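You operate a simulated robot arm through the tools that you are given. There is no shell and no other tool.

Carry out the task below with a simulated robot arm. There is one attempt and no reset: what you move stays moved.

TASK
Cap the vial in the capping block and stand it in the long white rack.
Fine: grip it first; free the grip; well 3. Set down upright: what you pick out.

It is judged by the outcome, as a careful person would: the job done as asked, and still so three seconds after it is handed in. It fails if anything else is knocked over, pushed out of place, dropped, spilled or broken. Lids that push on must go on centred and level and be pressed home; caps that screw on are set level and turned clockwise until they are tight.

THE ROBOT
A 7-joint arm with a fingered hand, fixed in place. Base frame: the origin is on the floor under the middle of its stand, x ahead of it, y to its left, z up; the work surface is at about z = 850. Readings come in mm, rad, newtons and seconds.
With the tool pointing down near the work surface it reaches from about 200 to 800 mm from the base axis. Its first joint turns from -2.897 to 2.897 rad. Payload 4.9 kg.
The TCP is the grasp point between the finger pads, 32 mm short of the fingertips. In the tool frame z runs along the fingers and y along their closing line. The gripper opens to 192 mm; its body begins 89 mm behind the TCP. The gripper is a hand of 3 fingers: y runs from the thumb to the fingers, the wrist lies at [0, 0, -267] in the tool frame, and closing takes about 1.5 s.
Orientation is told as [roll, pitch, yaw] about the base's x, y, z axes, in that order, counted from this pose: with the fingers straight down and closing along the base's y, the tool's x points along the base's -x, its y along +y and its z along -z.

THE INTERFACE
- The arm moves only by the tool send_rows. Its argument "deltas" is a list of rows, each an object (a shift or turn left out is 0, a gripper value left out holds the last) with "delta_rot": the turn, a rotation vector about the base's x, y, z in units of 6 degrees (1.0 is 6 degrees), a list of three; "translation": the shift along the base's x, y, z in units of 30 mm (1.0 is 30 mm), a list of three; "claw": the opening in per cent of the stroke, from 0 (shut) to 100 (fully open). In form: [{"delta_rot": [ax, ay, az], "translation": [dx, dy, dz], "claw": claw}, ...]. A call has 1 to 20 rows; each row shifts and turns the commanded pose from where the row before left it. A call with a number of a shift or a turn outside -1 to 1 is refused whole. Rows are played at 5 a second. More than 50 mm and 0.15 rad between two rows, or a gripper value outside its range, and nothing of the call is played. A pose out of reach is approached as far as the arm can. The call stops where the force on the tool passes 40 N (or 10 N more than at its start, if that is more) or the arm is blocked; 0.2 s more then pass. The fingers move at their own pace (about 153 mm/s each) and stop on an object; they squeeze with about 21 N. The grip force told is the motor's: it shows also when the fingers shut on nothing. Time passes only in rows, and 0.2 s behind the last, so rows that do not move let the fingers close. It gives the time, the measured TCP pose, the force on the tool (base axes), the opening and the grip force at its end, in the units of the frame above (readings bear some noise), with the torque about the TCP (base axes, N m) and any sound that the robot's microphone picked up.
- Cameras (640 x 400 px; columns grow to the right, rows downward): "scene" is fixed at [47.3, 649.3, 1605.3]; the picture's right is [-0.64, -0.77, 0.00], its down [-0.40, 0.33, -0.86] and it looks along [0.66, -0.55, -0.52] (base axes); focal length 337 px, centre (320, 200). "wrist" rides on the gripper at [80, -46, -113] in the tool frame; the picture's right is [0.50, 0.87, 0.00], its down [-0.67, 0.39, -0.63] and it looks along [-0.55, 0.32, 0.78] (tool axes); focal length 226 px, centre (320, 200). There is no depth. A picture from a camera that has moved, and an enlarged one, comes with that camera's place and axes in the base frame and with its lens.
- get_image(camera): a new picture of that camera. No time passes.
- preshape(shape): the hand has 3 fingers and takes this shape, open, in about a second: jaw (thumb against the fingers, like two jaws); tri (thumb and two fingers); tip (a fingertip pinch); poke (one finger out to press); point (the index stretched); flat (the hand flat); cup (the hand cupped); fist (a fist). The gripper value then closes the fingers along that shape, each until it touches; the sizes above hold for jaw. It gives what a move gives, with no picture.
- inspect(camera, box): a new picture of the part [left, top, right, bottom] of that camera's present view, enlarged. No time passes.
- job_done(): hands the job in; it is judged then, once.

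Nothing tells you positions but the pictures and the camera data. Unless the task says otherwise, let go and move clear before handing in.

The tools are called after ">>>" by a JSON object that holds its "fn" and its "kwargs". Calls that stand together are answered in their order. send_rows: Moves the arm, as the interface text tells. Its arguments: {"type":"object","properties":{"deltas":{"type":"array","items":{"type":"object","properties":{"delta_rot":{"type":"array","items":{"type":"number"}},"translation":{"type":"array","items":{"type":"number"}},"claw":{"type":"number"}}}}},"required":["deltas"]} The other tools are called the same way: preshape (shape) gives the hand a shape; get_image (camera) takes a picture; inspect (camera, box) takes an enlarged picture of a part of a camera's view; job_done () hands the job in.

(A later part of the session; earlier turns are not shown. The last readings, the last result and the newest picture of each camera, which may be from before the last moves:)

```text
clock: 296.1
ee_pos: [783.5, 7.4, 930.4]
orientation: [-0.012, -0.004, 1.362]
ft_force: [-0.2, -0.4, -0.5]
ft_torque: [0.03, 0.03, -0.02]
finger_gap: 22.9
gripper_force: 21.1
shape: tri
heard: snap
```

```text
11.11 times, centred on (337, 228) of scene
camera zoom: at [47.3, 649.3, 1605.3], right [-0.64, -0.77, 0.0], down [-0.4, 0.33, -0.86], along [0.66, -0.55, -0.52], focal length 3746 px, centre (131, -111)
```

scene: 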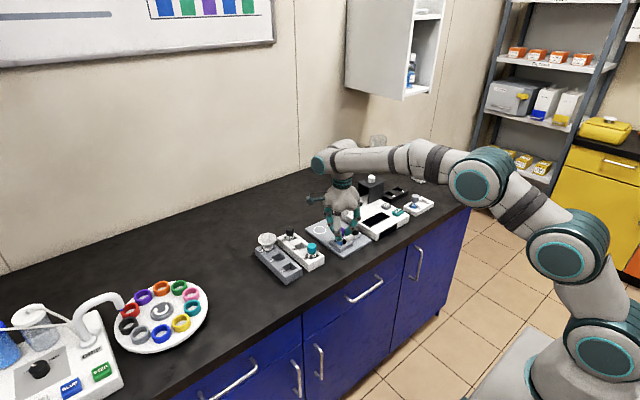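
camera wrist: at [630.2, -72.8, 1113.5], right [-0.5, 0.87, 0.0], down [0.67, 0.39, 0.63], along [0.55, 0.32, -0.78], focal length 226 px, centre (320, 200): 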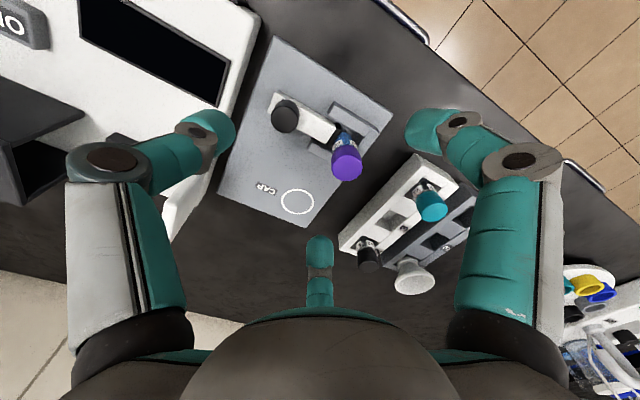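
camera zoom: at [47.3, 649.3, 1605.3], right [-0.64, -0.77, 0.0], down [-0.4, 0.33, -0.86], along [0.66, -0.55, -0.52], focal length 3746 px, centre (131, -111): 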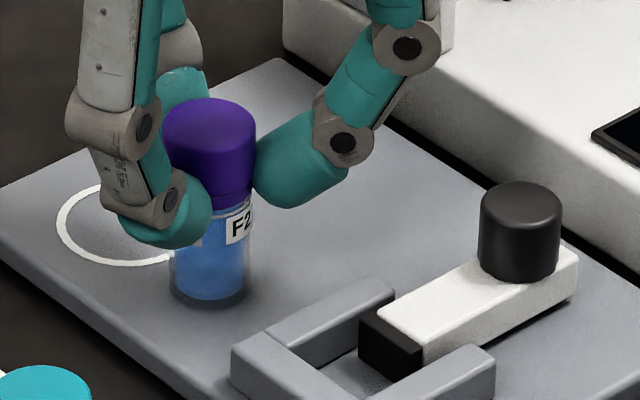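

Snap again. A small lift will show whether the vial comes along.

>>> {"fn": "send_rows", "kwargs": {"deltas": [{"translation": [0, 0, 0.1]}, {"translation": [0, 0, 0.1]}, {}]}}

>>> {"fn": "inspect", "kwargs": {"camera": "scene", "box": [328, 210, 346, 246]}}

>>> {"fn": "inspect", "kwargs": {"camera": "wrist", "box": [270, 110, 370, 210]}}

```text
clock: 296.9
ee_pos: [784.7, 5.5, 937.9]
orientation: [-0.009, -0.003, 1.363]
ft_force: [0.3, 0.2, -1.2]
ft_torque: [0.01, 0.01, -0.04]
finger_gap: 23.3
gripper_force: 21.2
shape: tri
```

```text
11.11 times, centred on (337, 228) of scene
camera zoom: at [47.3, 649.3, 1605.3], right [-0.64, -0.77, 0.0], down [-0.4, 0.33, -0.86], along [0.66, -0.55, -0.52], focal length 3746 px, centre (131, -111)
```

zoom: 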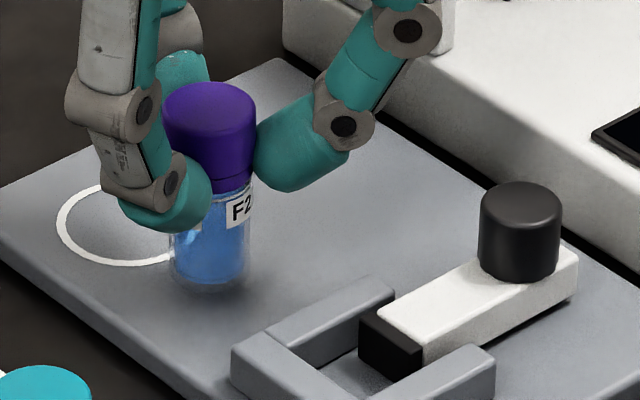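

```text
4.00 times, centred on (320, 160) of wrist
camera zoom: at [810.7, -82.4, 1050.7], right [-0.95, -0.31, -0.01], down [-0.25, 0.74, 0.63], along [-0.19, 0.6, -0.78], focal length 904 px, centre (320, 360)
```

zoom: 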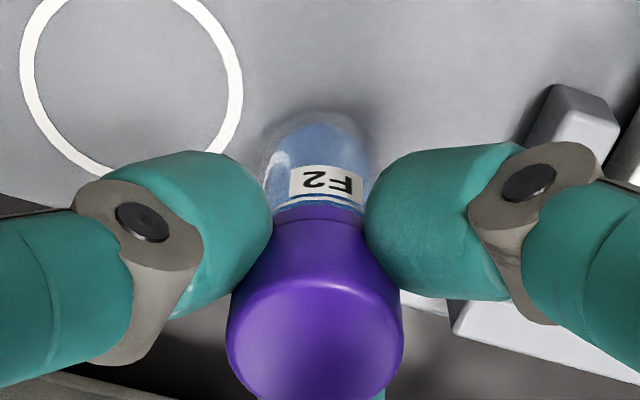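

The vial now hangs level from the cap, which sits flush: the cap really is attached this time. My plan: stand it back on the plate, open the clamp, return the vial to the nest, clamp it properly, and give the cap a final clockwise tightening. First set it down.

>>> {"fn": "send_rows", "kwargs": {"deltas": [{"translation": [0, 0, -0.1]}, {"translation": [0, 0, -0.09]}, {}]}}

>>> {"fn": "send_rows", "kwargs": {"deltas": [{"claw": 11}, {"claw": 13}, {"claw": 15}, {"claw": 18}, {"claw": 22}, {"claw": 26}, {}]}}

>>> {"fn": "inspect", "kwargs": {"camera": "scene", "box": [328, 210, 346, 246]}}

>>> {"fn": "inspect", "kwargs": {"camera": "wrist", "box": [270, 110, 370, 210]}}

```text
clock: 297.7
ee_pos: [783.0, 6.9, 931.6]
orientation: [-0.011, -0.004, 1.363]
ft_force: [0.0, -0.2, -0.8]
ft_torque: [-0.02, 0.0, -0.03]
finger_gap: 23.2
gripper_force: 20.5
shape: tri
```

```text
clock: 299.3
ee_pos: [783.4, 5.8, 932.6]
orientation: [-0.011, -0.003, 1.364]
ft_force: [-0.1, 0.1, 0.0]
ft_torque: [0.03, 0.01, -0.03]
finger_gap: 49.5
gripper_force: 0.0
shape: tri
```

```text
11.11 times, centred on (337, 228) of scene
camera zoom: at [47.3, 649.3, 1605.3], right [-0.64, -0.77, 0.0], down [-0.4, 0.33, -0.86], along [0.66, -0.55, -0.52], focal length 3746 px, centre (131, -111)
```

zoom: 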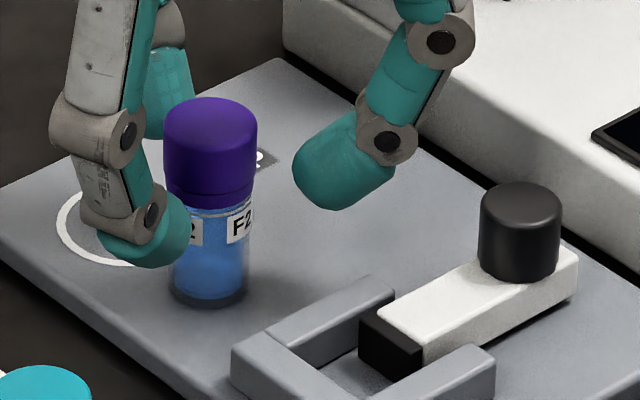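

```text
4.00 times, centred on (320, 160) of wrist
camera zoom: at [810.5, -82.6, 1044.9], right [-0.95, -0.31, -0.01], down [-0.25, 0.74, 0.63], along [-0.19, 0.6, -0.78], focal length 904 px, centre (320, 360)
```

zoom: 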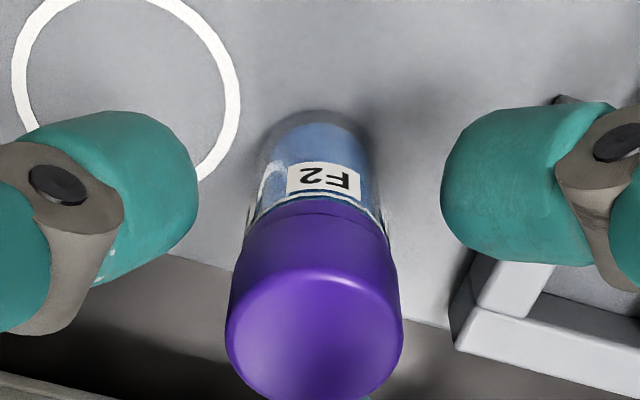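

The capped vial stands securely on the plate. Now I'll open the clamp: rise, turn to yaw 0 and bring the back of the thumb to the vial-side of the knob to push it away.

>>> {"fn": "send_rows", "kwargs": {"deltas": [{"translation": [0, 0, 0.7]}, {"translation": [0, 0, 0.9]}, {"translation": [0, 0, 0.4], "claw": 65}, {"translation": [-0.6, 0.4, 0], "delta_rot": [0, 0, -1]}, {"translation": [-0.6, 0.4, 0], "delta_rot": [0, 0, -1]}, {"translation": [-0.6, 0.4, 0], "delta_rot": [0, 0, -1]}, {"translation": [-0.57, 0.4, 0], "delta_rot": [0, 0, -1]}, {"delta_rot": [0, 0, -1]}, {"delta_rot": [0, 0, -1]}, {"delta_rot": [0, 0, -1]}, {"delta_rot": [0, 0, -1]}, {"delta_rot": [0, 0, -1]}, {"delta_rot": [0, 0, -1]}, {"delta_rot": [0, 0, -1]}, {"delta_rot": [0, 0, -1]}, {"delta_rot": [0, 0, -1]}, {}]}}

>>> {"fn": "get_image", "kwargs": {"camera": "wrist"}}

>>> {"fn": "inspect", "kwargs": {"camera": "scene", "box": [280, 180, 400, 270]}}

```text
clock: 302.9
ee_pos: [713.7, 54.6, 992.5]
orientation: [-0.01, -0.005, 0.003]
ft_force: [0.7, 0.3, -0.4]
ft_torque: [-0.01, -0.03, 0.01]
finger_gap: 124.3
gripper_force: 0.0
shape: tri
```

```text
taken
camera wrist: at [632.5, 8.2, 1105.0], right [-0.5, 0.87, -0.01], down [0.67, 0.4, 0.63], along [0.55, 0.31, -0.78], focal length 226 px, centre (320, 200)
```

wrist: 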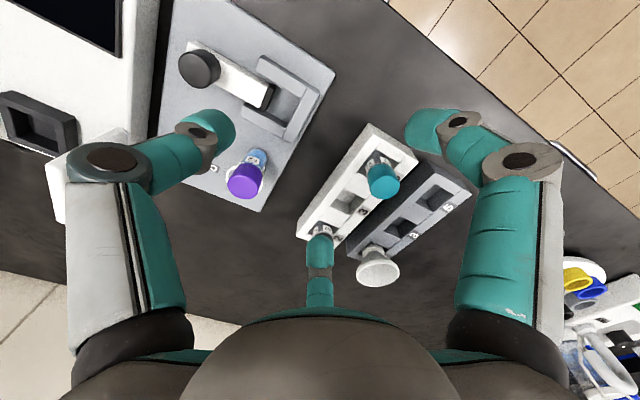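

```text
4.44 times, centred on (340, 225) of scene
camera zoom: at [47.3, 649.3, 1605.3], right [-0.64, -0.77, 0.0], down [-0.4, 0.33, -0.86], along [0.66, -0.55, -0.52], focal length 1498 px, centre (231, 89)
```

zoom: 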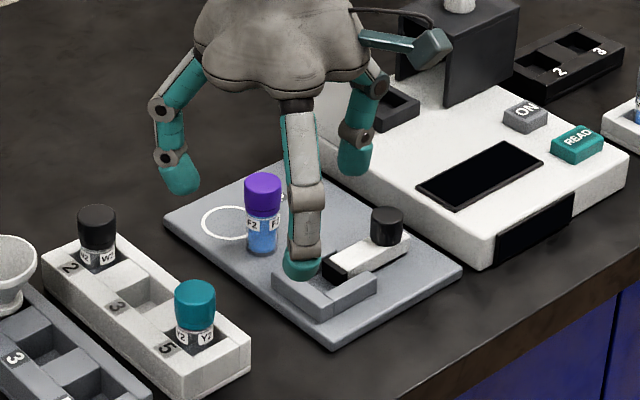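

>>> {"fn": "send_rows", "kwargs": {"deltas": [{"delta_rot": [0.095, 0.048, 0], "translation": [-0.04, 0, -0.6]}, {"translation": [0, 0, -0.8]}, {"translation": [0, 0, -0.5]}, {"translation": [0, 0, -0.3]}, {}]}}

>>> {"fn": "inspect", "kwargs": {"camera": "wrist", "box": [130, 40, 370, 220]}}

>>> {"fn": "inspect", "kwargs": {"camera": "scene", "box": [280, 190, 400, 280]}}

```text
clock: 304.1
ee_pos: [711.6, 54.4, 925.3]
orientation: [0.002, 0.002, 0.001]
ft_force: [0.0, 0.6, -0.6]
ft_torque: [0.0, -0.04, 0.0]
finger_gap: 124.2
gripper_force: 0.0
shape: tri
```

```text
2.22 times, centred on (250, 130) of wrist
camera zoom: at [631.5, 7.1, 1038.6], right [-0.5, 0.86, 0.0], down [0.67, 0.39, 0.63], along [0.55, 0.32, -0.78], focal length 502 px, centre (476, 356)
```

zoom: 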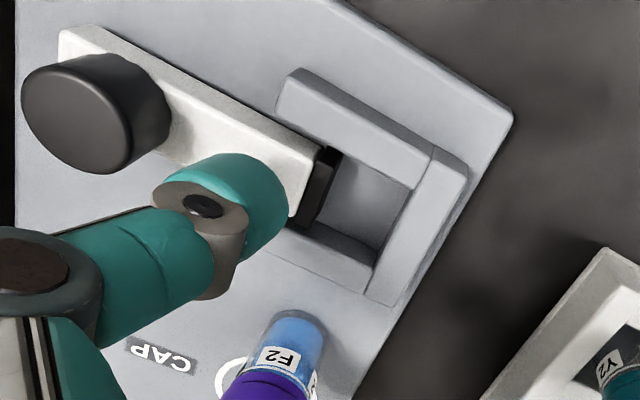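

```text
4.44 times, centred on (340, 235) of scene
camera zoom: at [47.3, 649.3, 1605.3], right [-0.64, -0.77, 0.0], down [-0.4, 0.33, -0.86], along [0.66, -0.55, -0.52], focal length 1498 px, centre (231, 44)
```

zoom: 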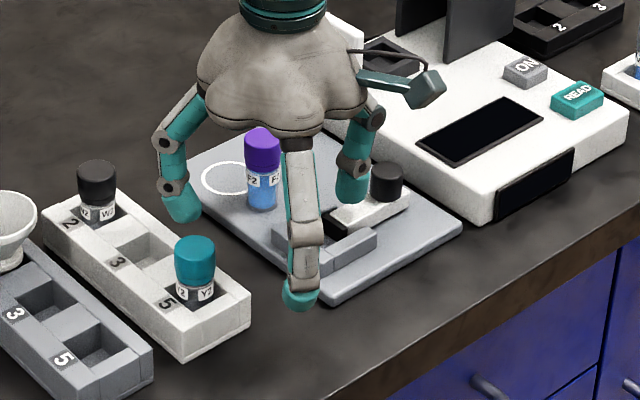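

The thumb's back faces the knob. Pushing -y in small steps.

>>> {"fn": "send_rows", "kwargs": {"deltas": [{"translation": [0, -0.15, 0]}, {"translation": [0, -0.15, 0]}, {}]}}

>>> {"fn": "send_rows", "kwargs": {"deltas": [{"translation": [0, -0.1, 0]}, {"translation": [0, -0.1, 0]}, {}]}}

>>> {"fn": "inspect", "kwargs": {"camera": "wrist", "box": [130, 40, 370, 220]}}

```text
clock: 304.9
ee_pos: [712.4, 45.5, 925.1]
orientation: [0.0, 0.001, 0.001]
ft_force: [0.0, -0.2, 0.5]
ft_torque: [0.02, -0.02, 0.01]
finger_gap: 124.3
gripper_force: 0.0
shape: tri
```

```text
clock: 305.7
ee_pos: [714.1, 38.5, 925.1]
orientation: [-0.001, 0.001, 0.002]
ft_force: [0.5, -0.2, 0.1]
ft_torque: [-0.03, 0.04, -0.02]
finger_gap: 124.1
gripper_force: 0.2
shape: tri
```

```text
2.22 times, centred on (250, 130) of wrist
camera zoom: at [631.9, -8.2, 1039.2], right [-0.5, 0.86, 0.0], down [0.67, 0.39, 0.63], along [0.55, 0.32, -0.78], focal length 502 px, centre (476, 356)
```

zoom: 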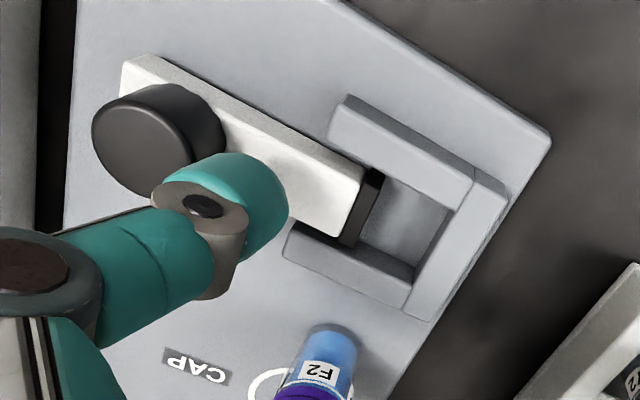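

>>> {"fn": "send_rows", "kwargs": {"deltas": [{"translation": [0, -0.1, 0]}, {"translation": [0, -0.1, 0]}, {}]}}

>>> {"fn": "send_rows", "kwargs": {"deltas": [{"translation": [0, -0.1, 0]}, {"translation": [0, -0.1, 0]}, {}]}}

>>> {"fn": "inspect", "kwargs": {"camera": "wrist", "box": [130, 40, 370, 220]}}

```text
clock: 306.5
ee_pos: [713.5, 33.1, 926.0]
orientation: [-0.001, 0.002, 0.0]
ft_force: [0.6, 0.2, 0.1]
ft_torque: [0.03, 0.03, -0.03]
finger_gap: 124.0
gripper_force: 0.1
shape: tri
```

```text
clock: 307.3
ee_pos: [712.0, 28.8, 927.6]
orientation: [0.0, 0.0, 0.003]
ft_force: [-0.4, 5.4, 3.0]
ft_torque: [-0.11, 0.01, -0.02]
finger_gap: 119.5
gripper_force: 0.0
shape: tri
```

```text
2.22 times, centred on (250, 130) of wrist
camera zoom: at [631.7, -19.6, 1039.4], right [-0.5, 0.86, 0.0], down [0.67, 0.39, 0.63], along [0.55, 0.32, -0.78], focal length 502 px, centre (476, 356)
```

zoom: 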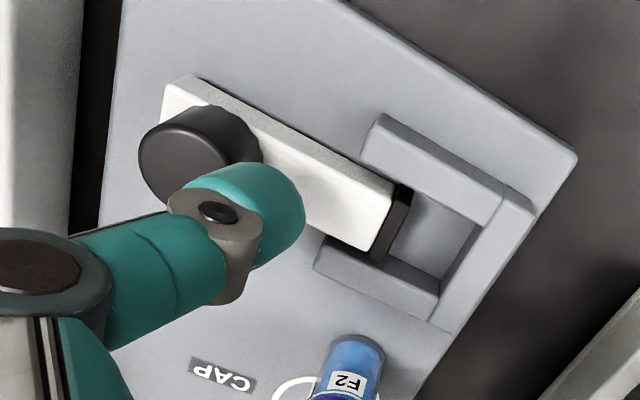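

Contact made; the thumb is flexing a bit. I'll go 4 mm lower for a better bite on the knob and continue.

>>> {"fn": "send_rows", "kwargs": {"deltas": [{"translation": [0, 0.1, 0]}, {"translation": [0, 0, -0.15]}, {"translation": [0, -0.1, 0]}, {"translation": [0, -0.1, 0]}, {}]}}

>>> {"fn": "send_rows", "kwargs": {"deltas": [{"translation": [0, -0.1, 0]}, {"translation": [0, -0.1, 0]}, {}]}}

>>> {"fn": "inspect", "kwargs": {"camera": "wrist", "box": [130, 40, 370, 220]}}

```text
clock: 308.5
ee_pos: [711.7, 23.6, 922.5]
orientation: [0.0, 0.0, 0.001]
ft_force: [-2.3, 5.6, 6.4]
ft_torque: [-0.33, 0.05, -0.21]
finger_gap: 118.4
gripper_force: 0.1
shape: tri
```

```text
clock: 309.3
ee_pos: [711.5, 17.0, 920.8]
orientation: [0.0, 0.003, 0.001]
ft_force: [-1.7, 2.6, -1.0]
ft_torque: [0.1, 0.07, -0.07]
finger_gap: 121.7
gripper_force: 0.1
shape: tri
```

```text
2.22 times, centred on (250, 130) of wrist
camera zoom: at [631.6, -29.4, 1033.5], right [-0.5, 0.87, 0.0], down [0.67, 0.39, 0.63], along [0.54, 0.32, -0.78], focal length 502 px, centre (476, 356)
```

zoom: 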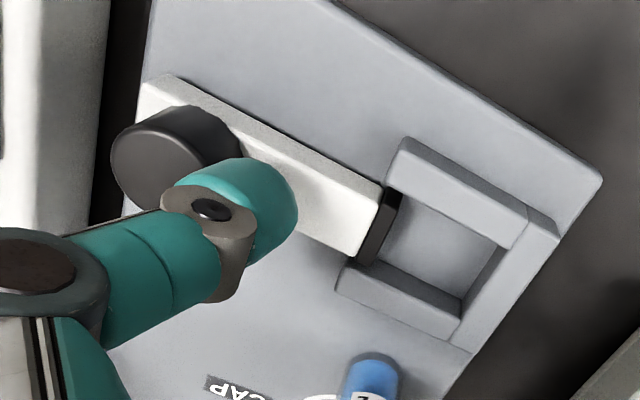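

The clamp has sprung open (knob back at y≈-76). I'll back off and rise, then go to the vial.

>>> {"fn": "send_rows", "kwargs": {"deltas": [{"translation": [0, 0.2, 0]}, {"translation": [0, 0.3, 0.3]}, {"translation": [0, 0, 0.9]}, {"translation": [0, 0, 0.9]}, {"translation": [0, 0, 0.3]}, {}]}}

>>> {"fn": "inspect", "kwargs": {"camera": "scene", "box": [310, 200, 390, 265]}}

>>> {"fn": "inspect", "kwargs": {"camera": "wrist", "box": [130, 40, 370, 220]}}

```text
clock: 310.7
ee_pos: [711.6, 32.7, 995.0]
orientation: [0.001, 0.002, 0.001]
ft_force: [-0.1, 0.3, 1.0]
ft_torque: [-0.01, 0.0, 0.0]
finger_gap: 124.4
gripper_force: 0.1
shape: tri
```

```text
6.15 times, centred on (350, 232) of scene
camera zoom: at [47.3, 649.3, 1605.3], right [-0.64, -0.77, 0.0], down [-0.4, 0.33, -0.86], along [0.66, -0.55, -0.52], focal length 2074 px, centre (135, 0)
```

zoom: 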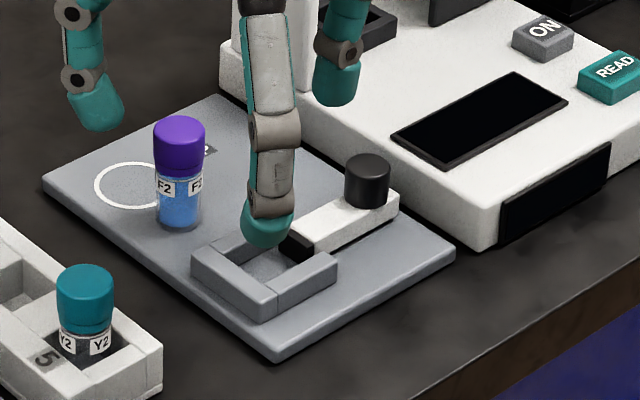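

```text
2.22 times, centred on (250, 130) of wrist
camera zoom: at [631.8, -14.2, 1106.5], right [-0.5, 0.86, 0.0], down [0.67, 0.39, 0.63], along [0.55, 0.32, -0.78], focal length 502 px, centre (476, 356)
```

zoom: 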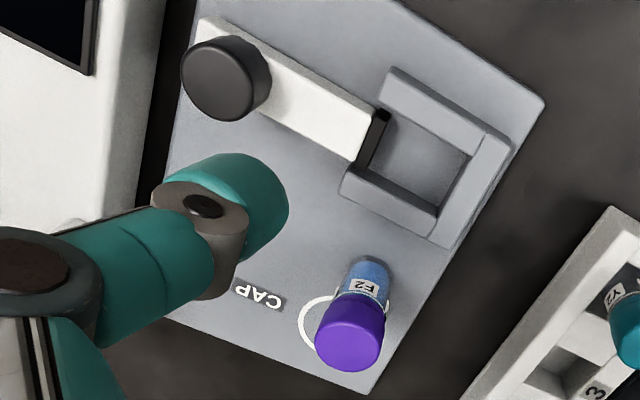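

Clamp open, nest empty, and the capped vial stands at about (780, 5). I'll go over it (yaw 78°), centre and pick it up by the cap.

>>> {"fn": "send_rows", "kwargs": {"deltas": [{"claw": 26, "delta_rot": [0, 0, 1], "translation": [0.5, -0.2, 0]}, {"delta_rot": [0, 0, 1], "translation": [0.6, -0.25, 0]}, {"delta_rot": [0, 0, 1], "translation": [0.6, -0.25, 0]}, {"delta_rot": [0, 0, 1], "translation": [0.6, -0.22, 0]}, {"delta_rot": [0, 0, 1]}, {"delta_rot": [0, 0, 1]}, {"delta_rot": [0, 0, 1]}, {"delta_rot": [0, 0, 1]}, {"delta_rot": [0, 0, 1]}, {"delta_rot": [0, 0, 1]}, {"delta_rot": [0, 0, 1]}, {"delta_rot": [0, 0, 1]}, {"delta_rot": [0, 0, 1]}, {}]}}

>>> {"fn": "inspect", "kwargs": {"camera": "wrist", "box": [260, 80, 380, 180]}}

```text
clock: 313.7
ee_pos: [781.2, 5.4, 993.5]
orientation: [0.001, 0.002, 1.365]
ft_force: [0.6, -0.5, 0.0]
ft_torque: [0.0, -0.02, -0.04]
finger_gap: 50.5
gripper_force: 0.1
shape: tri
```

```text
4.00 times, centred on (320, 130) of wrist
camera zoom: at [808.6, -82.8, 1106.2], right [-0.95, -0.31, 0.0], down [-0.24, 0.74, 0.63], along [-0.2, 0.6, -0.78], focal length 904 px, centre (320, 480)
```

zoom: 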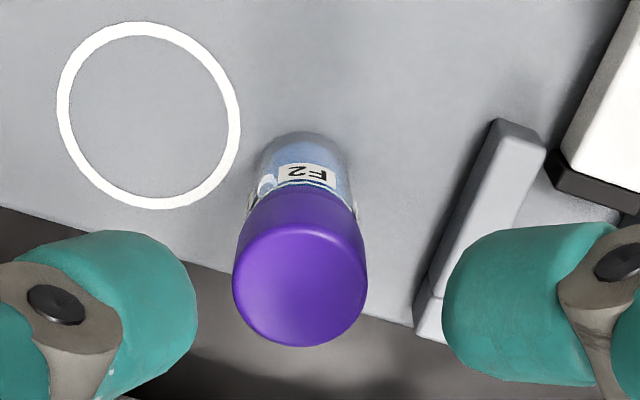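

>>> {"fn": "send_rows", "kwargs": {"deltas": [{"translation": [0.11, 0.143, 0]}, {"translation": [0, 0, -0.7]}, {"translation": [0, 0, -0.5]}, {}]}}

>>> {"fn": "inspect", "kwargs": {"camera": "wrist", "box": [270, 100, 370, 200]}}

>>> {"fn": "inspect", "kwargs": {"camera": "scene", "box": [325, 200, 360, 240]}}

```text
clock: 314.7
ee_pos: [783.4, 10.1, 956.2]
orientation: [0.0, 0.001, 1.362]
ft_force: [0.2, -0.4, 0.5]
ft_torque: [0.0, 0.02, 0.01]
finger_gap: 50.3
gripper_force: 0.0
shape: tri
```

```text
4.00 times, centred on (320, 150) of wrist
camera zoom: at [811.9, -78.6, 1070.3], right [-0.95, -0.31, 0.0], down [-0.24, 0.74, 0.63], along [-0.2, 0.6, -0.78], focal length 904 px, centre (320, 400)
```

zoom: 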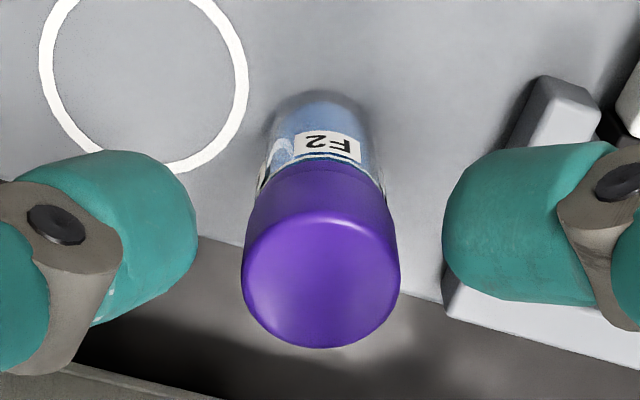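

```text
10.00 times, centred on (342, 220) of scene
camera zoom: at [47.3, 649.3, 1605.3], right [-0.64, -0.77, 0.0], down [-0.4, 0.33, -0.86], along [0.66, -0.55, -0.52], focal length 3371 px, centre (95, 0)
```

zoom: 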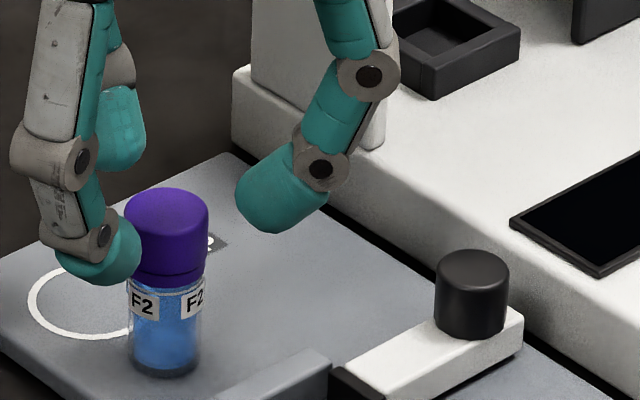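

Centred. Lowering to grip the cap.

>>> {"fn": "send_rows", "kwargs": {"deltas": [{"translation": [0, 0.02, -0.45]}, {"translation": [0, 0, -0.4]}, {}, {"claw": 20}, {"claw": 17}, {"claw": 15}, {"claw": 14}, {"claw": 13}, {"claw": 12}, {"claw": 11}, {"claw": 10}, {"claw": 9}, {}]}}

>>> {"fn": "inspect", "kwargs": {"camera": "wrist", "box": [270, 110, 370, 210]}}

>>> {"fn": "inspect", "kwargs": {"camera": "scene", "box": [325, 205, 360, 240]}}

```text
clock: 317.5
ee_pos: [784.4, 11.0, 932.2]
orientation: [0.002, 0.001, 1.363]
ft_force: [-0.1, 0.8, -0.3]
ft_torque: [0.02, 0.01, 0.03]
finger_gap: 23.6
gripper_force: 21.1
shape: tri
```

```text
4.00 times, centred on (320, 160) of wrist
camera zoom: at [811.9, -77.9, 1044.7], right [-0.95, -0.31, 0.0], down [-0.24, 0.74, 0.63], along [-0.2, 0.6, -0.78], focal length 904 px, centre (320, 360)
```

zoom: 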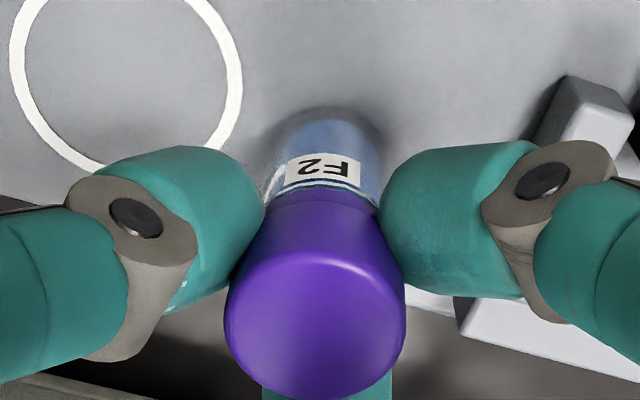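

```text
11.43 times, centred on (342, 222) of scene
camera zoom: at [47.3, 649.3, 1605.3], right [-0.64, -0.77, 0.0], down [-0.4, 0.33, -0.86], along [0.66, -0.55, -0.52], focal length 3852 px, centre (63, -57)
```

zoom: 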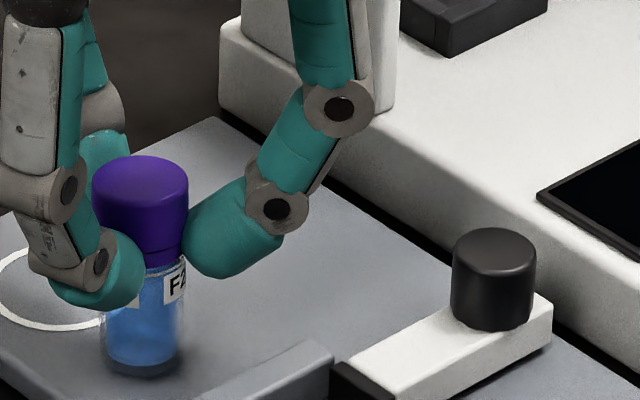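

No snap: the cap stays attached. Lifting the vial.

>>> {"fn": "send_rows", "kwargs": {"deltas": [{"translation": [0, 0, 0.2]}, {"translation": [0, 0, 0.4]}, {"translation": [0, 0, 0.5]}, {}]}}

>>> {"fn": "inspect", "kwargs": {"camera": "scene", "box": [325, 190, 375, 240]}}

```text
clock: 318.5
ee_pos: [784.5, 11.2, 965.2]
orientation: [0.0, 0.001, 1.363]
ft_force: [0.7, -0.7, -0.5]
ft_torque: [0.04, 0.0, 0.02]
finger_gap: 23.2
gripper_force: 20.8
shape: tri
```

```text
8.00 times, centred on (350, 215) of scene
camera zoom: at [47.3, 649.3, 1605.3], right [-0.64, -0.77, 0.0], down [-0.4, 0.33, -0.86], along [0.66, -0.55, -0.52], focal length 2697 px, centre (80, 80)
```

zoom: 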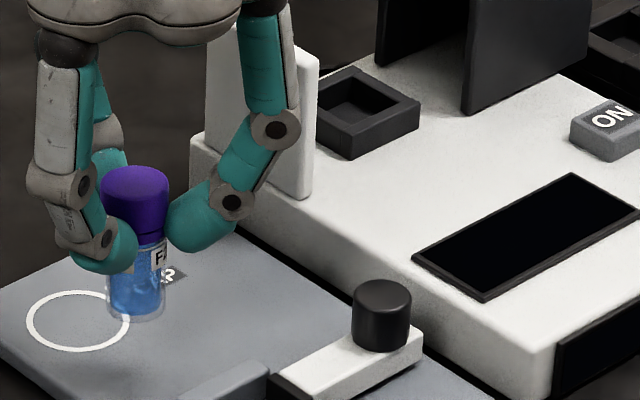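

The vial comes along. Carrying it to above the nest.

>>> {"fn": "send_rows", "kwargs": {"deltas": [{"translation": [0, 0, 0.2]}, {"translation": [-0.4, -0.05, 0]}, {"translation": [-0.5, -0.06, 0]}, {"translation": [-0.5, -0.06, 0]}, {"translation": [-0.5, -0.06, 0]}, {"translation": [-0.5, -0.06, 0]}, {}]}}

>>> {"fn": "inspect", "kwargs": {"camera": "scene", "box": [335, 205, 375, 255]}}

>>> {"fn": "inspect", "kwargs": {"camera": "wrist", "box": [240, 60, 400, 210]}}

```text
clock: 320.1
ee_pos: [711.5, 1.5, 970.6]
orientation: [0.0, 0.001, 1.362]
ft_force: [-0.2, 0.8, -1.5]
ft_torque: [0.02, 0.02, 0.02]
finger_gap: 23.3
gripper_force: 20.5
shape: tri
```

```text
8.00 times, centred on (355, 230) of scene
camera zoom: at [47.3, 649.3, 1605.3], right [-0.64, -0.77, 0.0], down [-0.4, 0.33, -0.86], along [0.66, -0.55, -0.52], focal length 2697 px, centre (40, -40)
```

zoom: 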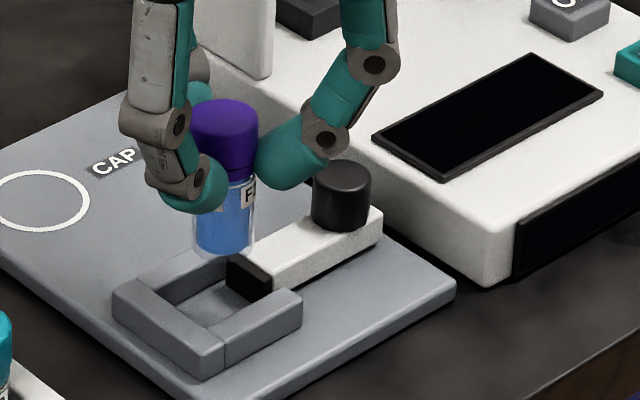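

```text
2.67 times, centred on (320, 135) of wrist
camera zoom: at [739.8, -86.3, 1083.5], right [-0.95, -0.31, 0.0], down [-0.24, 0.74, 0.63], along [-0.2, 0.6, -0.78], focal length 603 px, centre (320, 373)
```

zoom: 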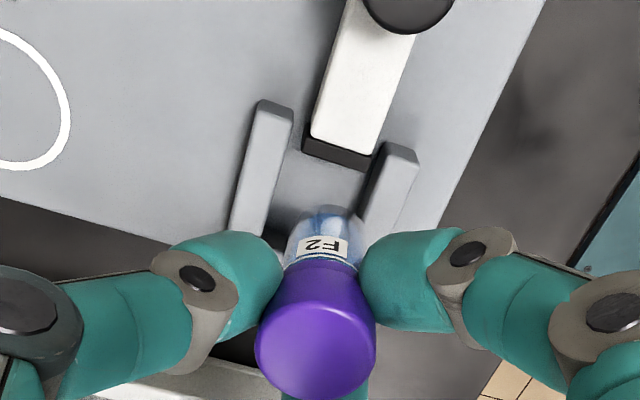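

Slot centre looks nearer x≈714. I'll shift 2.3 mm in x and lower slowly into the nest, watching for contact.

>>> {"fn": "send_rows", "kwargs": {"deltas": [{"translation": [0.077, -0.013, 0]}, {"translation": [0, 0, -0.25]}, {"translation": [0, 0, -0.25]}, {}]}}

>>> {"fn": "inspect", "kwargs": {"camera": "scene", "box": [335, 210, 375, 255]}}

>>> {"fn": "inspect", "kwargs": {"camera": "wrist", "box": [260, 80, 380, 190]}}

```text
clock: 321.1
ee_pos: [715.1, 1.3, 957.3]
orientation: [-0.001, 0.002, 1.362]
ft_force: [-1.1, 0.0, -0.5]
ft_torque: [0.02, -0.06, 0.01]
finger_gap: 23.0
gripper_force: 20.6
shape: tri
```

```text
8.89 times, centred on (355, 232) of scene
camera zoom: at [47.3, 649.3, 1605.3], right [-0.64, -0.77, 0.0], down [-0.4, 0.33, -0.86], along [0.66, -0.55, -0.52], focal length 2996 px, centre (9, -89)
```

zoom: 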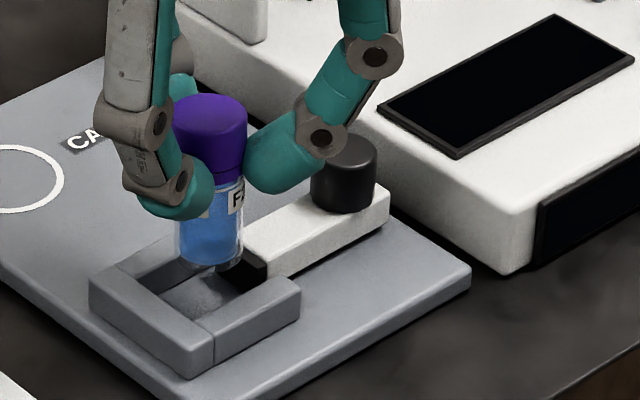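

```text
3.64 times, centred on (320, 135) of wrist
camera zoom: at [742.2, -87.3, 1069.0], right [-0.95, -0.31, 0.0], down [-0.24, 0.74, 0.63], along [-0.2, 0.6, -0.78], focal length 822 px, centre (320, 436)
```

zoom: 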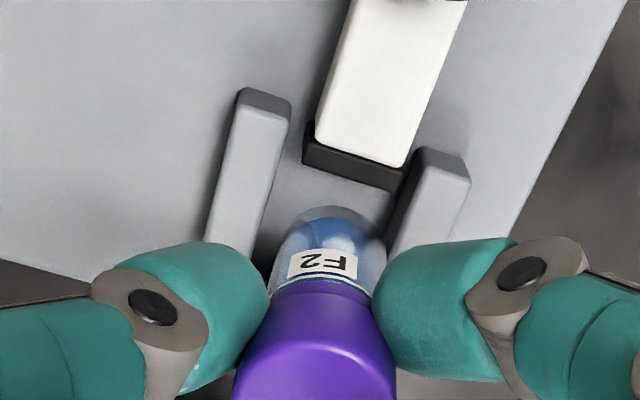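

The vial is about 2 mm off the slot's centre in x. Correcting and lowering in small steps.

>>> {"fn": "send_rows", "kwargs": {"deltas": [{"translation": [0.067, 0, 0]}, {"translation": [0, 0, -0.15]}, {"translation": [0, 0, -0.15]}, {}]}}

>>> {"fn": "send_rows", "kwargs": {"deltas": [{"translation": [0, 0, -0.15]}, {"translation": [0, 0, -0.1]}, {}]}}

>>> {"fn": "send_rows", "kwargs": {"deltas": [{"translation": [0, 0, -0.06]}, {}]}}

>>> {"fn": "inspect", "kwargs": {"camera": "scene", "box": [335, 210, 375, 255]}}

```text
clock: 322.1
ee_pos: [716.4, 1.0, 947.1]
orientation: [0.001, 0.0, 1.364]
ft_force: [-0.5, -0.2, -1.3]
ft_torque: [-0.03, -0.01, -0.01]
finger_gap: 23.3
gripper_force: 21.3
shape: tri
```

```text
clock: 322.9
ee_pos: [716.5, 0.9, 940.2]
orientation: [0.0, 0.003, 1.363]
ft_force: [-0.5, 0.5, 0.1]
ft_torque: [0.0, -0.03, 0.01]
finger_gap: 23.7
gripper_force: 20.9
shape: tri
```

```text
clock: 323.5
ee_pos: [715.9, 1.5, 937.3]
orientation: [0.001, 0.001, 1.362]
ft_force: [0.1, -0.3, -0.4]
ft_torque: [0.0, -0.03, 0.01]
finger_gap: 23.3
gripper_force: 21.0
shape: tri
```

```text
8.89 times, centred on (355, 232) of scene
camera zoom: at [47.3, 649.3, 1605.3], right [-0.64, -0.77, 0.0], down [-0.4, 0.33, -0.86], along [0.66, -0.55, -0.52], focal length 2996 px, centre (9, -89)
```

zoom: 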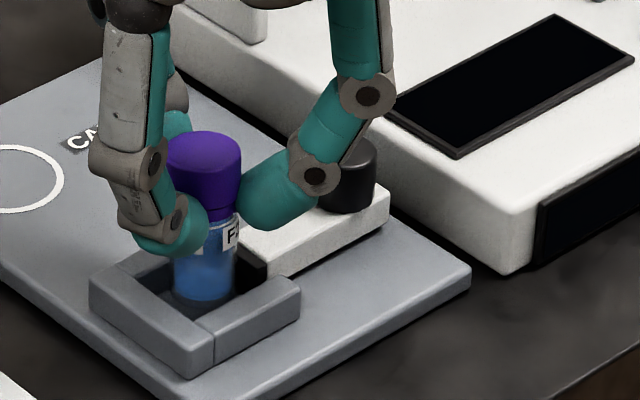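

>>> {"fn": "send_rows", "kwargs": {"deltas": [{"translation": [0, 0, -0.05]}, {}]}}

>>> {"fn": "send_rows", "kwargs": {"deltas": [{"translation": [0, 0, -0.05]}, {}]}}

>>> {"fn": "send_rows", "kwargs": {"deltas": [{"translation": [0, 0, -0.04]}, {}]}}

```text
clock: 324.1
ee_pos: [716.2, 1.4, 936.9]
orientation: [0.0, 0.002, 1.363]
ft_force: [-0.5, 0.2, -0.6]
ft_torque: [0.01, -0.01, -0.02]
finger_gap: 23.2
gripper_force: 21.3
shape: tri
```

```text
clock: 324.7
ee_pos: [717.2, 1.9, 934.5]
orientation: [-0.001, 0.002, 1.363]
ft_force: [-0.8, -0.2, -1.0]
ft_torque: [-0.02, -0.02, -0.03]
finger_gap: 23.3
gripper_force: 21.4
shape: tri
```

```text
clock: 325.3
ee_pos: [716.2, 2.2, 933.2]
orientation: [0.0, 0.002, 1.364]
ft_force: [0.0, 0.7, -0.8]
ft_torque: [-0.02, -0.01, -0.02]
finger_gap: 23.2
gripper_force: 21.3
shape: tri
```

>>> {"fn": "send_rows", "kwargs": {"deltas": [{"translation": [0, 0, -0.04]}, {}]}}

>>> {"fn": "send_rows", "kwargs": {"deltas": [{"translation": [0, 0, -0.04]}, {}]}}

>>> {"fn": "inspect", "kwargs": {"camera": "scene", "box": [335, 215, 370, 250]}}

```text
clock: 325.9
ee_pos: [718.4, 1.4, 931.7]
orientation: [0.0, 0.0, 1.363]
ft_force: [-0.1, 0.0, -0.4]
ft_torque: [0.02, 0.0, -0.02]
finger_gap: 23.4
gripper_force: 20.9
shape: tri
```

```text
clock: 326.5
ee_pos: [716.7, 1.5, 930.4]
orientation: [0.001, 0.001, 1.365]
ft_force: [0.0, 0.1, -1.5]
ft_torque: [-0.01, 0.01, 0.0]
finger_gap: 23.2
gripper_force: 20.8
shape: tri
```

```text
11.43 times, centred on (352, 232) of scene
camera zoom: at [47.3, 649.3, 1605.3], right [-0.64, -0.77, 0.0], down [-0.4, 0.33, -0.86], along [0.66, -0.55, -0.52], focal length 3852 px, centre (-51, -171)
```

zoom: 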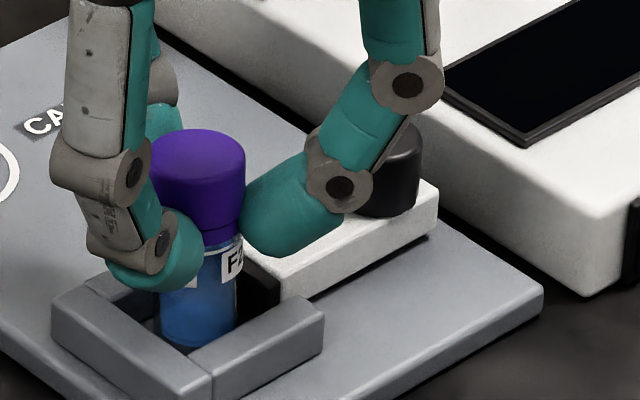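

>>> {"fn": "send_rows", "kwargs": {"deltas": [{"translation": [0, 0, -0.05]}, {}]}}

>>> {"fn": "send_rows", "kwargs": {"deltas": [{"translation": [0, 0, -0.05]}, {}]}}

>>> {"fn": "send_rows", "kwargs": {"deltas": [{"translation": [0, 0, -0.05]}, {}]}}

>>> {"fn": "inspect", "kwargs": {"camera": "wrist", "box": [270, 110, 370, 210]}}

```text
clock: 327.1
ee_pos: [716.1, 1.1, 930.0]
orientation: [-0.003, 0.002, 1.362]
ft_force: [0.0, 0.7, 3.3]
ft_torque: [-0.01, -0.01, -0.01]
finger_gap: 23.5
gripper_force: 21.4
shape: tri
```

```text
clock: 327.7
ee_pos: [717.4, 2.3, 928.3]
orientation: [-0.001, 0.001, 1.361]
ft_force: [-0.2, 0.5, 4.5]
ft_torque: [0.02, -0.06, 0.0]
finger_gap: 23.7
gripper_force: 21.5
shape: tri
```

```text
clock: 328.3
ee_pos: [715.7, 1.2, 926.3]
orientation: [-0.001, 0.002, 1.364]
ft_force: [-1.8, -0.2, 6.1]
ft_torque: [-0.01, 0.02, 0.0]
finger_gap: 23.2
gripper_force: 21.2
shape: tri
heard: snap
```

```text
4.00 times, centred on (320, 160) of wrist
camera zoom: at [744.3, -86.9, 1039.7], right [-0.95, -0.31, 0.0], down [-0.24, 0.74, 0.63], along [-0.2, 0.6, -0.78], focal length 904 px, centre (320, 360)
```

zoom: 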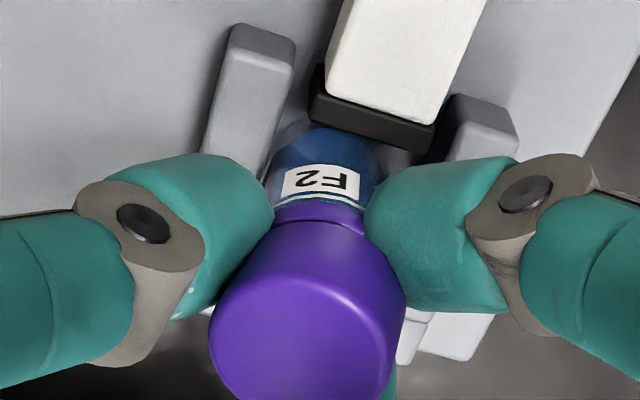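

>>> {"fn": "send_rows", "kwargs": {"deltas": [{"translation": [0, 0, 0.08]}, {}]}}

>>> {"fn": "inspect", "kwargs": {"camera": "scene", "box": [342, 222, 358, 240]}}

>>> {"fn": "inspect", "kwargs": {"camera": "wrist", "box": [270, 110, 370, 210]}}

```text
clock: 328.9
ee_pos: [715.8, 2.5, 928.3]
orientation: [0.0, 0.001, 1.364]
ft_force: [-0.3, 0.0, 0.2]
ft_torque: [-0.01, -0.01, 0.0]
finger_gap: 23.1
gripper_force: 20.7
shape: tri
```

```text
16.00 times, centred on (350, 231) of scene
camera zoom: at [47.3, 649.3, 1605.3], right [-0.64, -0.77, 0.0], down [-0.4, 0.33, -0.86], along [0.66, -0.55, -0.52], focal length 5394 px, centre (-160, -296)
```

zoom: 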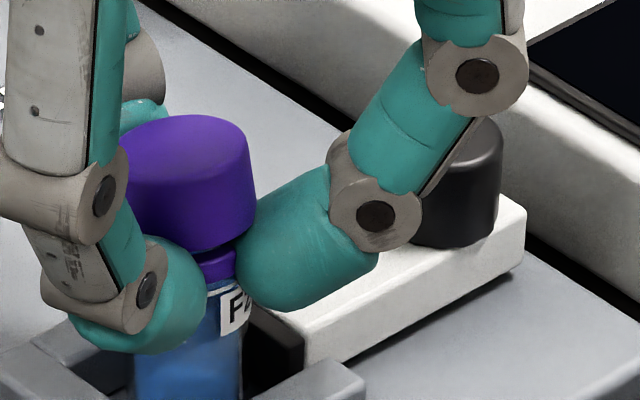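

```text
4.00 times, centred on (320, 160) of wrist
camera zoom: at [744.0, -87.0, 1041.3], right [-0.95, -0.31, 0.0], down [-0.24, 0.74, 0.63], along [-0.2, 0.6, -0.78], focal length 904 px, centre (320, 360)
```

zoom: 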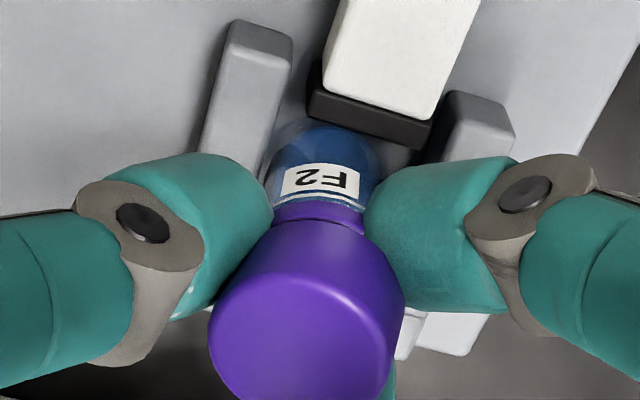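

>>> {"fn": "inspect", "kwargs": {"camera": "scene", "box": [346, 224, 356, 236]}}

>>> {"fn": "inspect", "kwargs": {"camera": "wrist", "box": [295, 130, 345, 180]}}

```text
16.00 times, centred on (351, 230) of scene
camera zoom: at [47.3, 649.3, 1605.3], right [-0.64, -0.77, 0.0], down [-0.4, 0.33, -0.86], along [0.66, -0.55, -0.52], focal length 5394 px, centre (-176, -280)
```

zoom: 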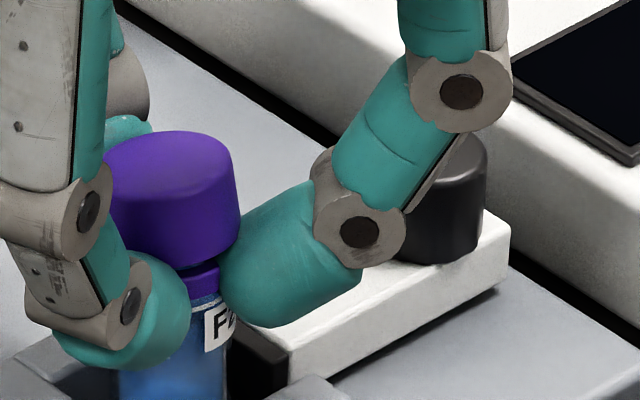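

```text
8.00 times, centred on (320, 155) of wrist
camera zoom: at [744.0, -87.0, 1041.3], right [-0.95, -0.31, 0.0], down [-0.24, 0.74, 0.63], along [-0.2, 0.6, -0.78], focal length 1808 px, centre (320, 560)
```

zoom: 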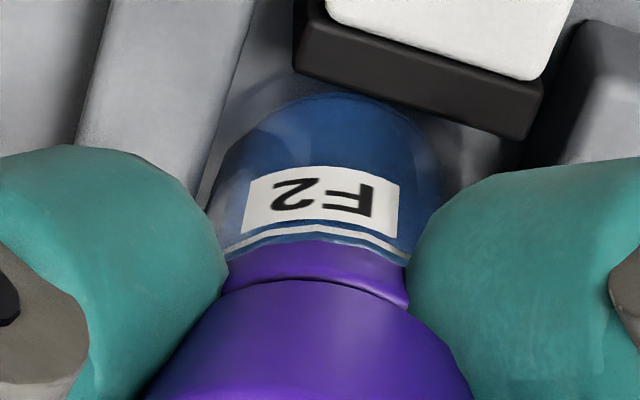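

The cap is still around the neck, slightly cocked. I'll open slowly and let it settle as before.

>>> {"fn": "send_rows", "kwargs": {"deltas": [{"claw": 11}, {"claw": 12}, {"claw": 13}, {"claw": 14}, {"claw": 16}, {"claw": 18}, {"claw": 21}, {"claw": 25}, {}]}}

>>> {"fn": "inspect", "kwargs": {"camera": "scene", "box": [342, 222, 358, 240]}}

>>> {"fn": "inspect", "kwargs": {"camera": "wrist", "box": [270, 110, 370, 210]}}

```text
clock: 330.9
ee_pos: [717.0, 2.2, 929.4]
orientation: [0.0, 0.001, 1.364]
ft_force: [0.1, -0.3, -0.1]
ft_torque: [0.02, -0.01, 0.03]
finger_gap: 47.5
gripper_force: 0.1
shape: tri
```

```text
16.00 times, centred on (350, 231) of scene
camera zoom: at [47.3, 649.3, 1605.3], right [-0.64, -0.77, 0.0], down [-0.4, 0.33, -0.86], along [0.66, -0.55, -0.52], focal length 5394 px, centre (-160, -296)
```

zoom: 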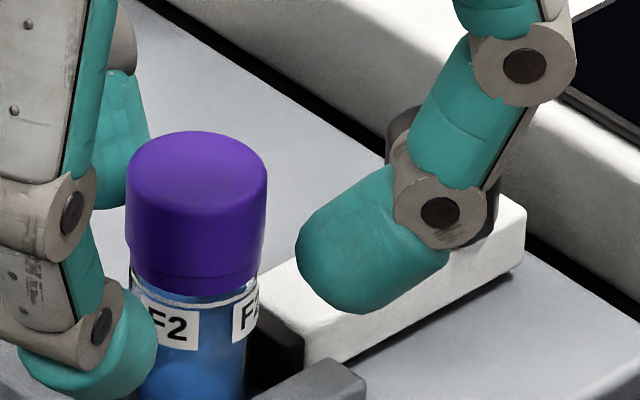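

```text
4.00 times, centred on (320, 160) of wrist
camera zoom: at [744.2, -86.9, 1041.8], right [-0.95, -0.31, 0.0], down [-0.24, 0.74, 0.63], along [-0.2, 0.6, -0.78], focal length 904 px, centre (320, 360)
```

zoom: 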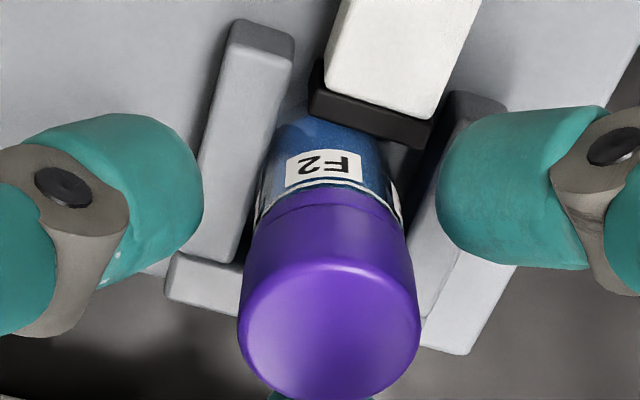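

The cap has settled level on the vial in the nest. Now I'll close the clamp again: rise, yaw 0, thumb behind the knob.

>>> {"fn": "send_rows", "kwargs": {"deltas": [{"translation": [0, 0, 0.8]}, {"translation": [0, 0, 0.9]}, {"translation": [0, 0, 0.5], "claw": 65}, {"translation": [-0.05, -0.4, 0], "delta_rot": [0, 0, -1]}, {"translation": [-0.05, -0.4, 0], "delta_rot": [0, 0, -1]}, {"translation": [-0.05, -0.4, 0], "delta_rot": [0, 0, -1]}, {"translation": [-0.05, 0, 0], "delta_rot": [0, 0, -1]}, {"delta_rot": [0, 0, -1]}, {"delta_rot": [0, 0, -1]}, {"delta_rot": [0, 0, -1]}, {"delta_rot": [0, 0, -1]}, {"delta_rot": [0, 0, -1]}, {"delta_rot": [0, 0, -1]}, {"delta_rot": [0, 0, -1]}, {"delta_rot": [0, 0, -1]}, {"delta_rot": [0, 0, -1]}, {}]}}

>>> {"fn": "send_rows", "kwargs": {"deltas": [{"translation": [0, 0, -0.7]}, {"translation": [0, 0, -0.7]}, {"translation": [0, 0, -0.7]}, {}]}}

>>> {"fn": "inspect", "kwargs": {"camera": "wrist", "box": [160, 60, 400, 240]}}

```text
clock: 334.5
ee_pos: [711.5, -33.4, 995.5]
orientation: [-0.001, 0.0, 0.001]
ft_force: [1.0, -0.9, -0.8]
ft_torque: [-0.02, 0.05, 0.01]
finger_gap: 124.1
gripper_force: 0.1
shape: tri
```

```text
clock: 335.5
ee_pos: [711.2, -35.0, 932.4]
orientation: [0.001, 0.002, 0.001]
ft_force: [0.8, 0.6, -0.2]
ft_torque: [0.0, -0.02, 0.01]
finger_gap: 124.3
gripper_force: 0.1
shape: tri
```

```text
2.22 times, centred on (280, 150) of wrist
camera zoom: at [630.5, -82.1, 1044.7], right [-0.5, 0.86, 0.0], down [0.67, 0.39, 0.63], along [0.55, 0.32, -0.78], focal length 502 px, centre (409, 311)
```

zoom: 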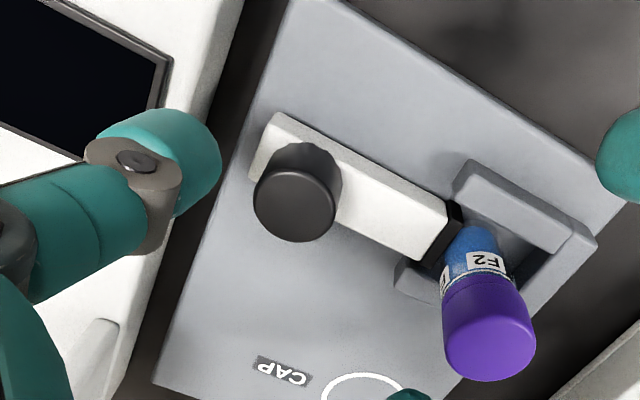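

>>> {"fn": "send_rows", "kwargs": {"deltas": [{"translation": [0, 0.2, 0]}, {"translation": [0, 0.15, 0]}, {"translation": [0, 0, -0.15]}, {"translation": [0, 0, -0.1]}, {"translation": [0, 0.1, 0]}, {"translation": [0, 0.1, 0]}, {}]}}

>>> {"fn": "send_rows", "kwargs": {"deltas": [{"translation": [0, 0.1, 0]}, {"translation": [0, 0.07, 0]}, {}]}}

>>> {"fn": "inspect", "kwargs": {"camera": "wrist", "box": [160, 60, 400, 240]}}

```text
clock: 337.1
ee_pos: [711.1, -17.4, 924.9]
orientation: [0.0, 0.002, 0.001]
ft_force: [-0.1, -0.1, 0.8]
ft_torque: [0.02, -0.05, 0.0]
finger_gap: 124.6
gripper_force: 0.0
shape: tri
```

```text
clock: 337.9
ee_pos: [710.3, -12.4, 923.9]
orientation: [-0.003, 0.001, 0.002]
ft_force: [-0.1, 0.4, -0.2]
ft_torque: [-0.02, 0.02, -0.04]
finger_gap: 124.6
gripper_force: 0.0
shape: tri
```

```text
2.22 times, centred on (280, 150) of wrist
camera zoom: at [630.3, -60.4, 1037.3], right [-0.5, 0.86, 0.0], down [0.67, 0.39, 0.63], along [0.55, 0.32, -0.78], focal length 502 px, centre (409, 311)
```

zoom: 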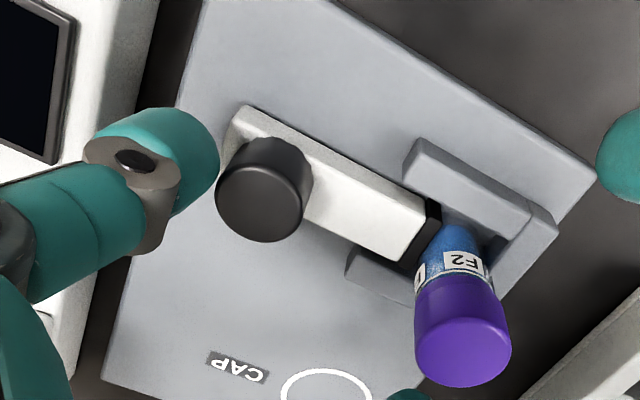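

The clamp sprang closed on the vial. A firm extra push to seat it, then back off.

>>> {"fn": "send_rows", "kwargs": {"deltas": [{"translation": [0, 0.12, 0]}, {"translation": [0, 0.12, 0]}, {"translation": [0, 0.12, 0]}, {"translation": [0, 0.1, 0]}, {}]}}

>>> {"fn": "send_rows", "kwargs": {"deltas": [{"translation": [0, -0.3, 0]}, {"translation": [0, -0.3, 0]}, {"translation": [0, 0, 0.7]}, {"translation": [0, 0, 0.9]}, {"translation": [0, 0, 0.6]}, {"claw": 26}, {"translation": [0.08, 0.4, 0]}, {"translation": [0.08, 0.45, 0]}, {}]}}

>>> {"fn": "inspect", "kwargs": {"camera": "wrist", "box": [260, 80, 380, 190]}}

>>> {"fn": "inspect", "kwargs": {"camera": "scene", "box": [342, 220, 362, 245]}}

```text
clock: 339.1
ee_pos: [710.2, 1.3, 924.5]
orientation: [-0.002, 0.002, 0.002]
ft_force: [-1.6, -9.3, 0.8]
ft_torque: [-0.23, 0.04, -0.12]
finger_gap: 127.5
gripper_force: 0.0
shape: tri
```

```text
clock: 341.1
ee_pos: [713.7, 7.7, 991.4]
orientation: [0.0, 0.002, 0.001]
ft_force: [-0.3, -0.3, 0.1]
ft_torque: [0.01, 0.02, -0.03]
finger_gap: 50.2
gripper_force: 0.0
shape: tri
```

```text
3.64 times, centred on (320, 135) of wrist
camera zoom: at [635.1, -38.9, 1103.6], right [-0.5, 0.86, 0.0], down [0.67, 0.39, 0.63], along [0.55, 0.32, -0.78], focal length 822 px, centre (320, 436)
```

zoom: 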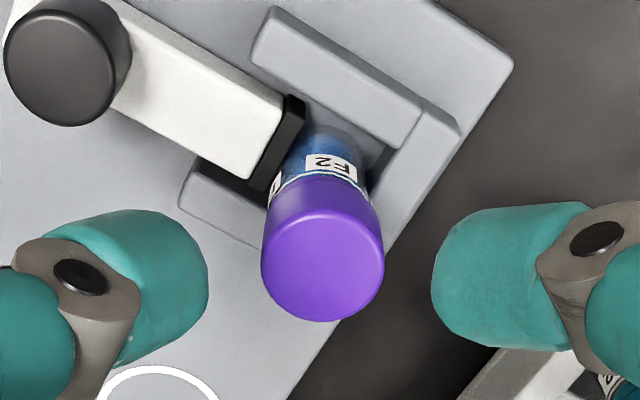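

```text
16.00 times, centred on (352, 232) of scene
camera zoom: at [47.3, 649.3, 1605.3], right [-0.64, -0.77, 0.0], down [-0.4, 0.33, -0.86], along [0.66, -0.55, -0.52], focal length 5394 px, centre (-192, -320)
```

zoom: 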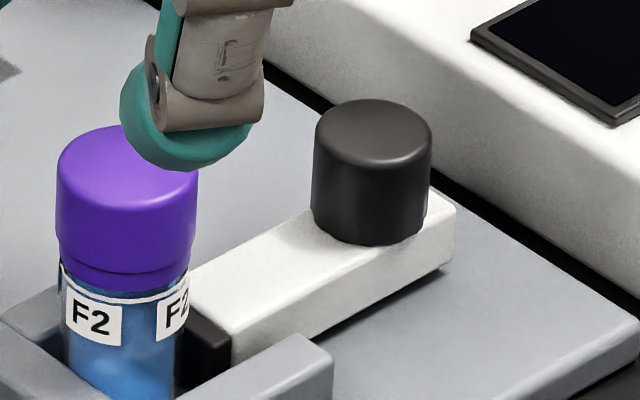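

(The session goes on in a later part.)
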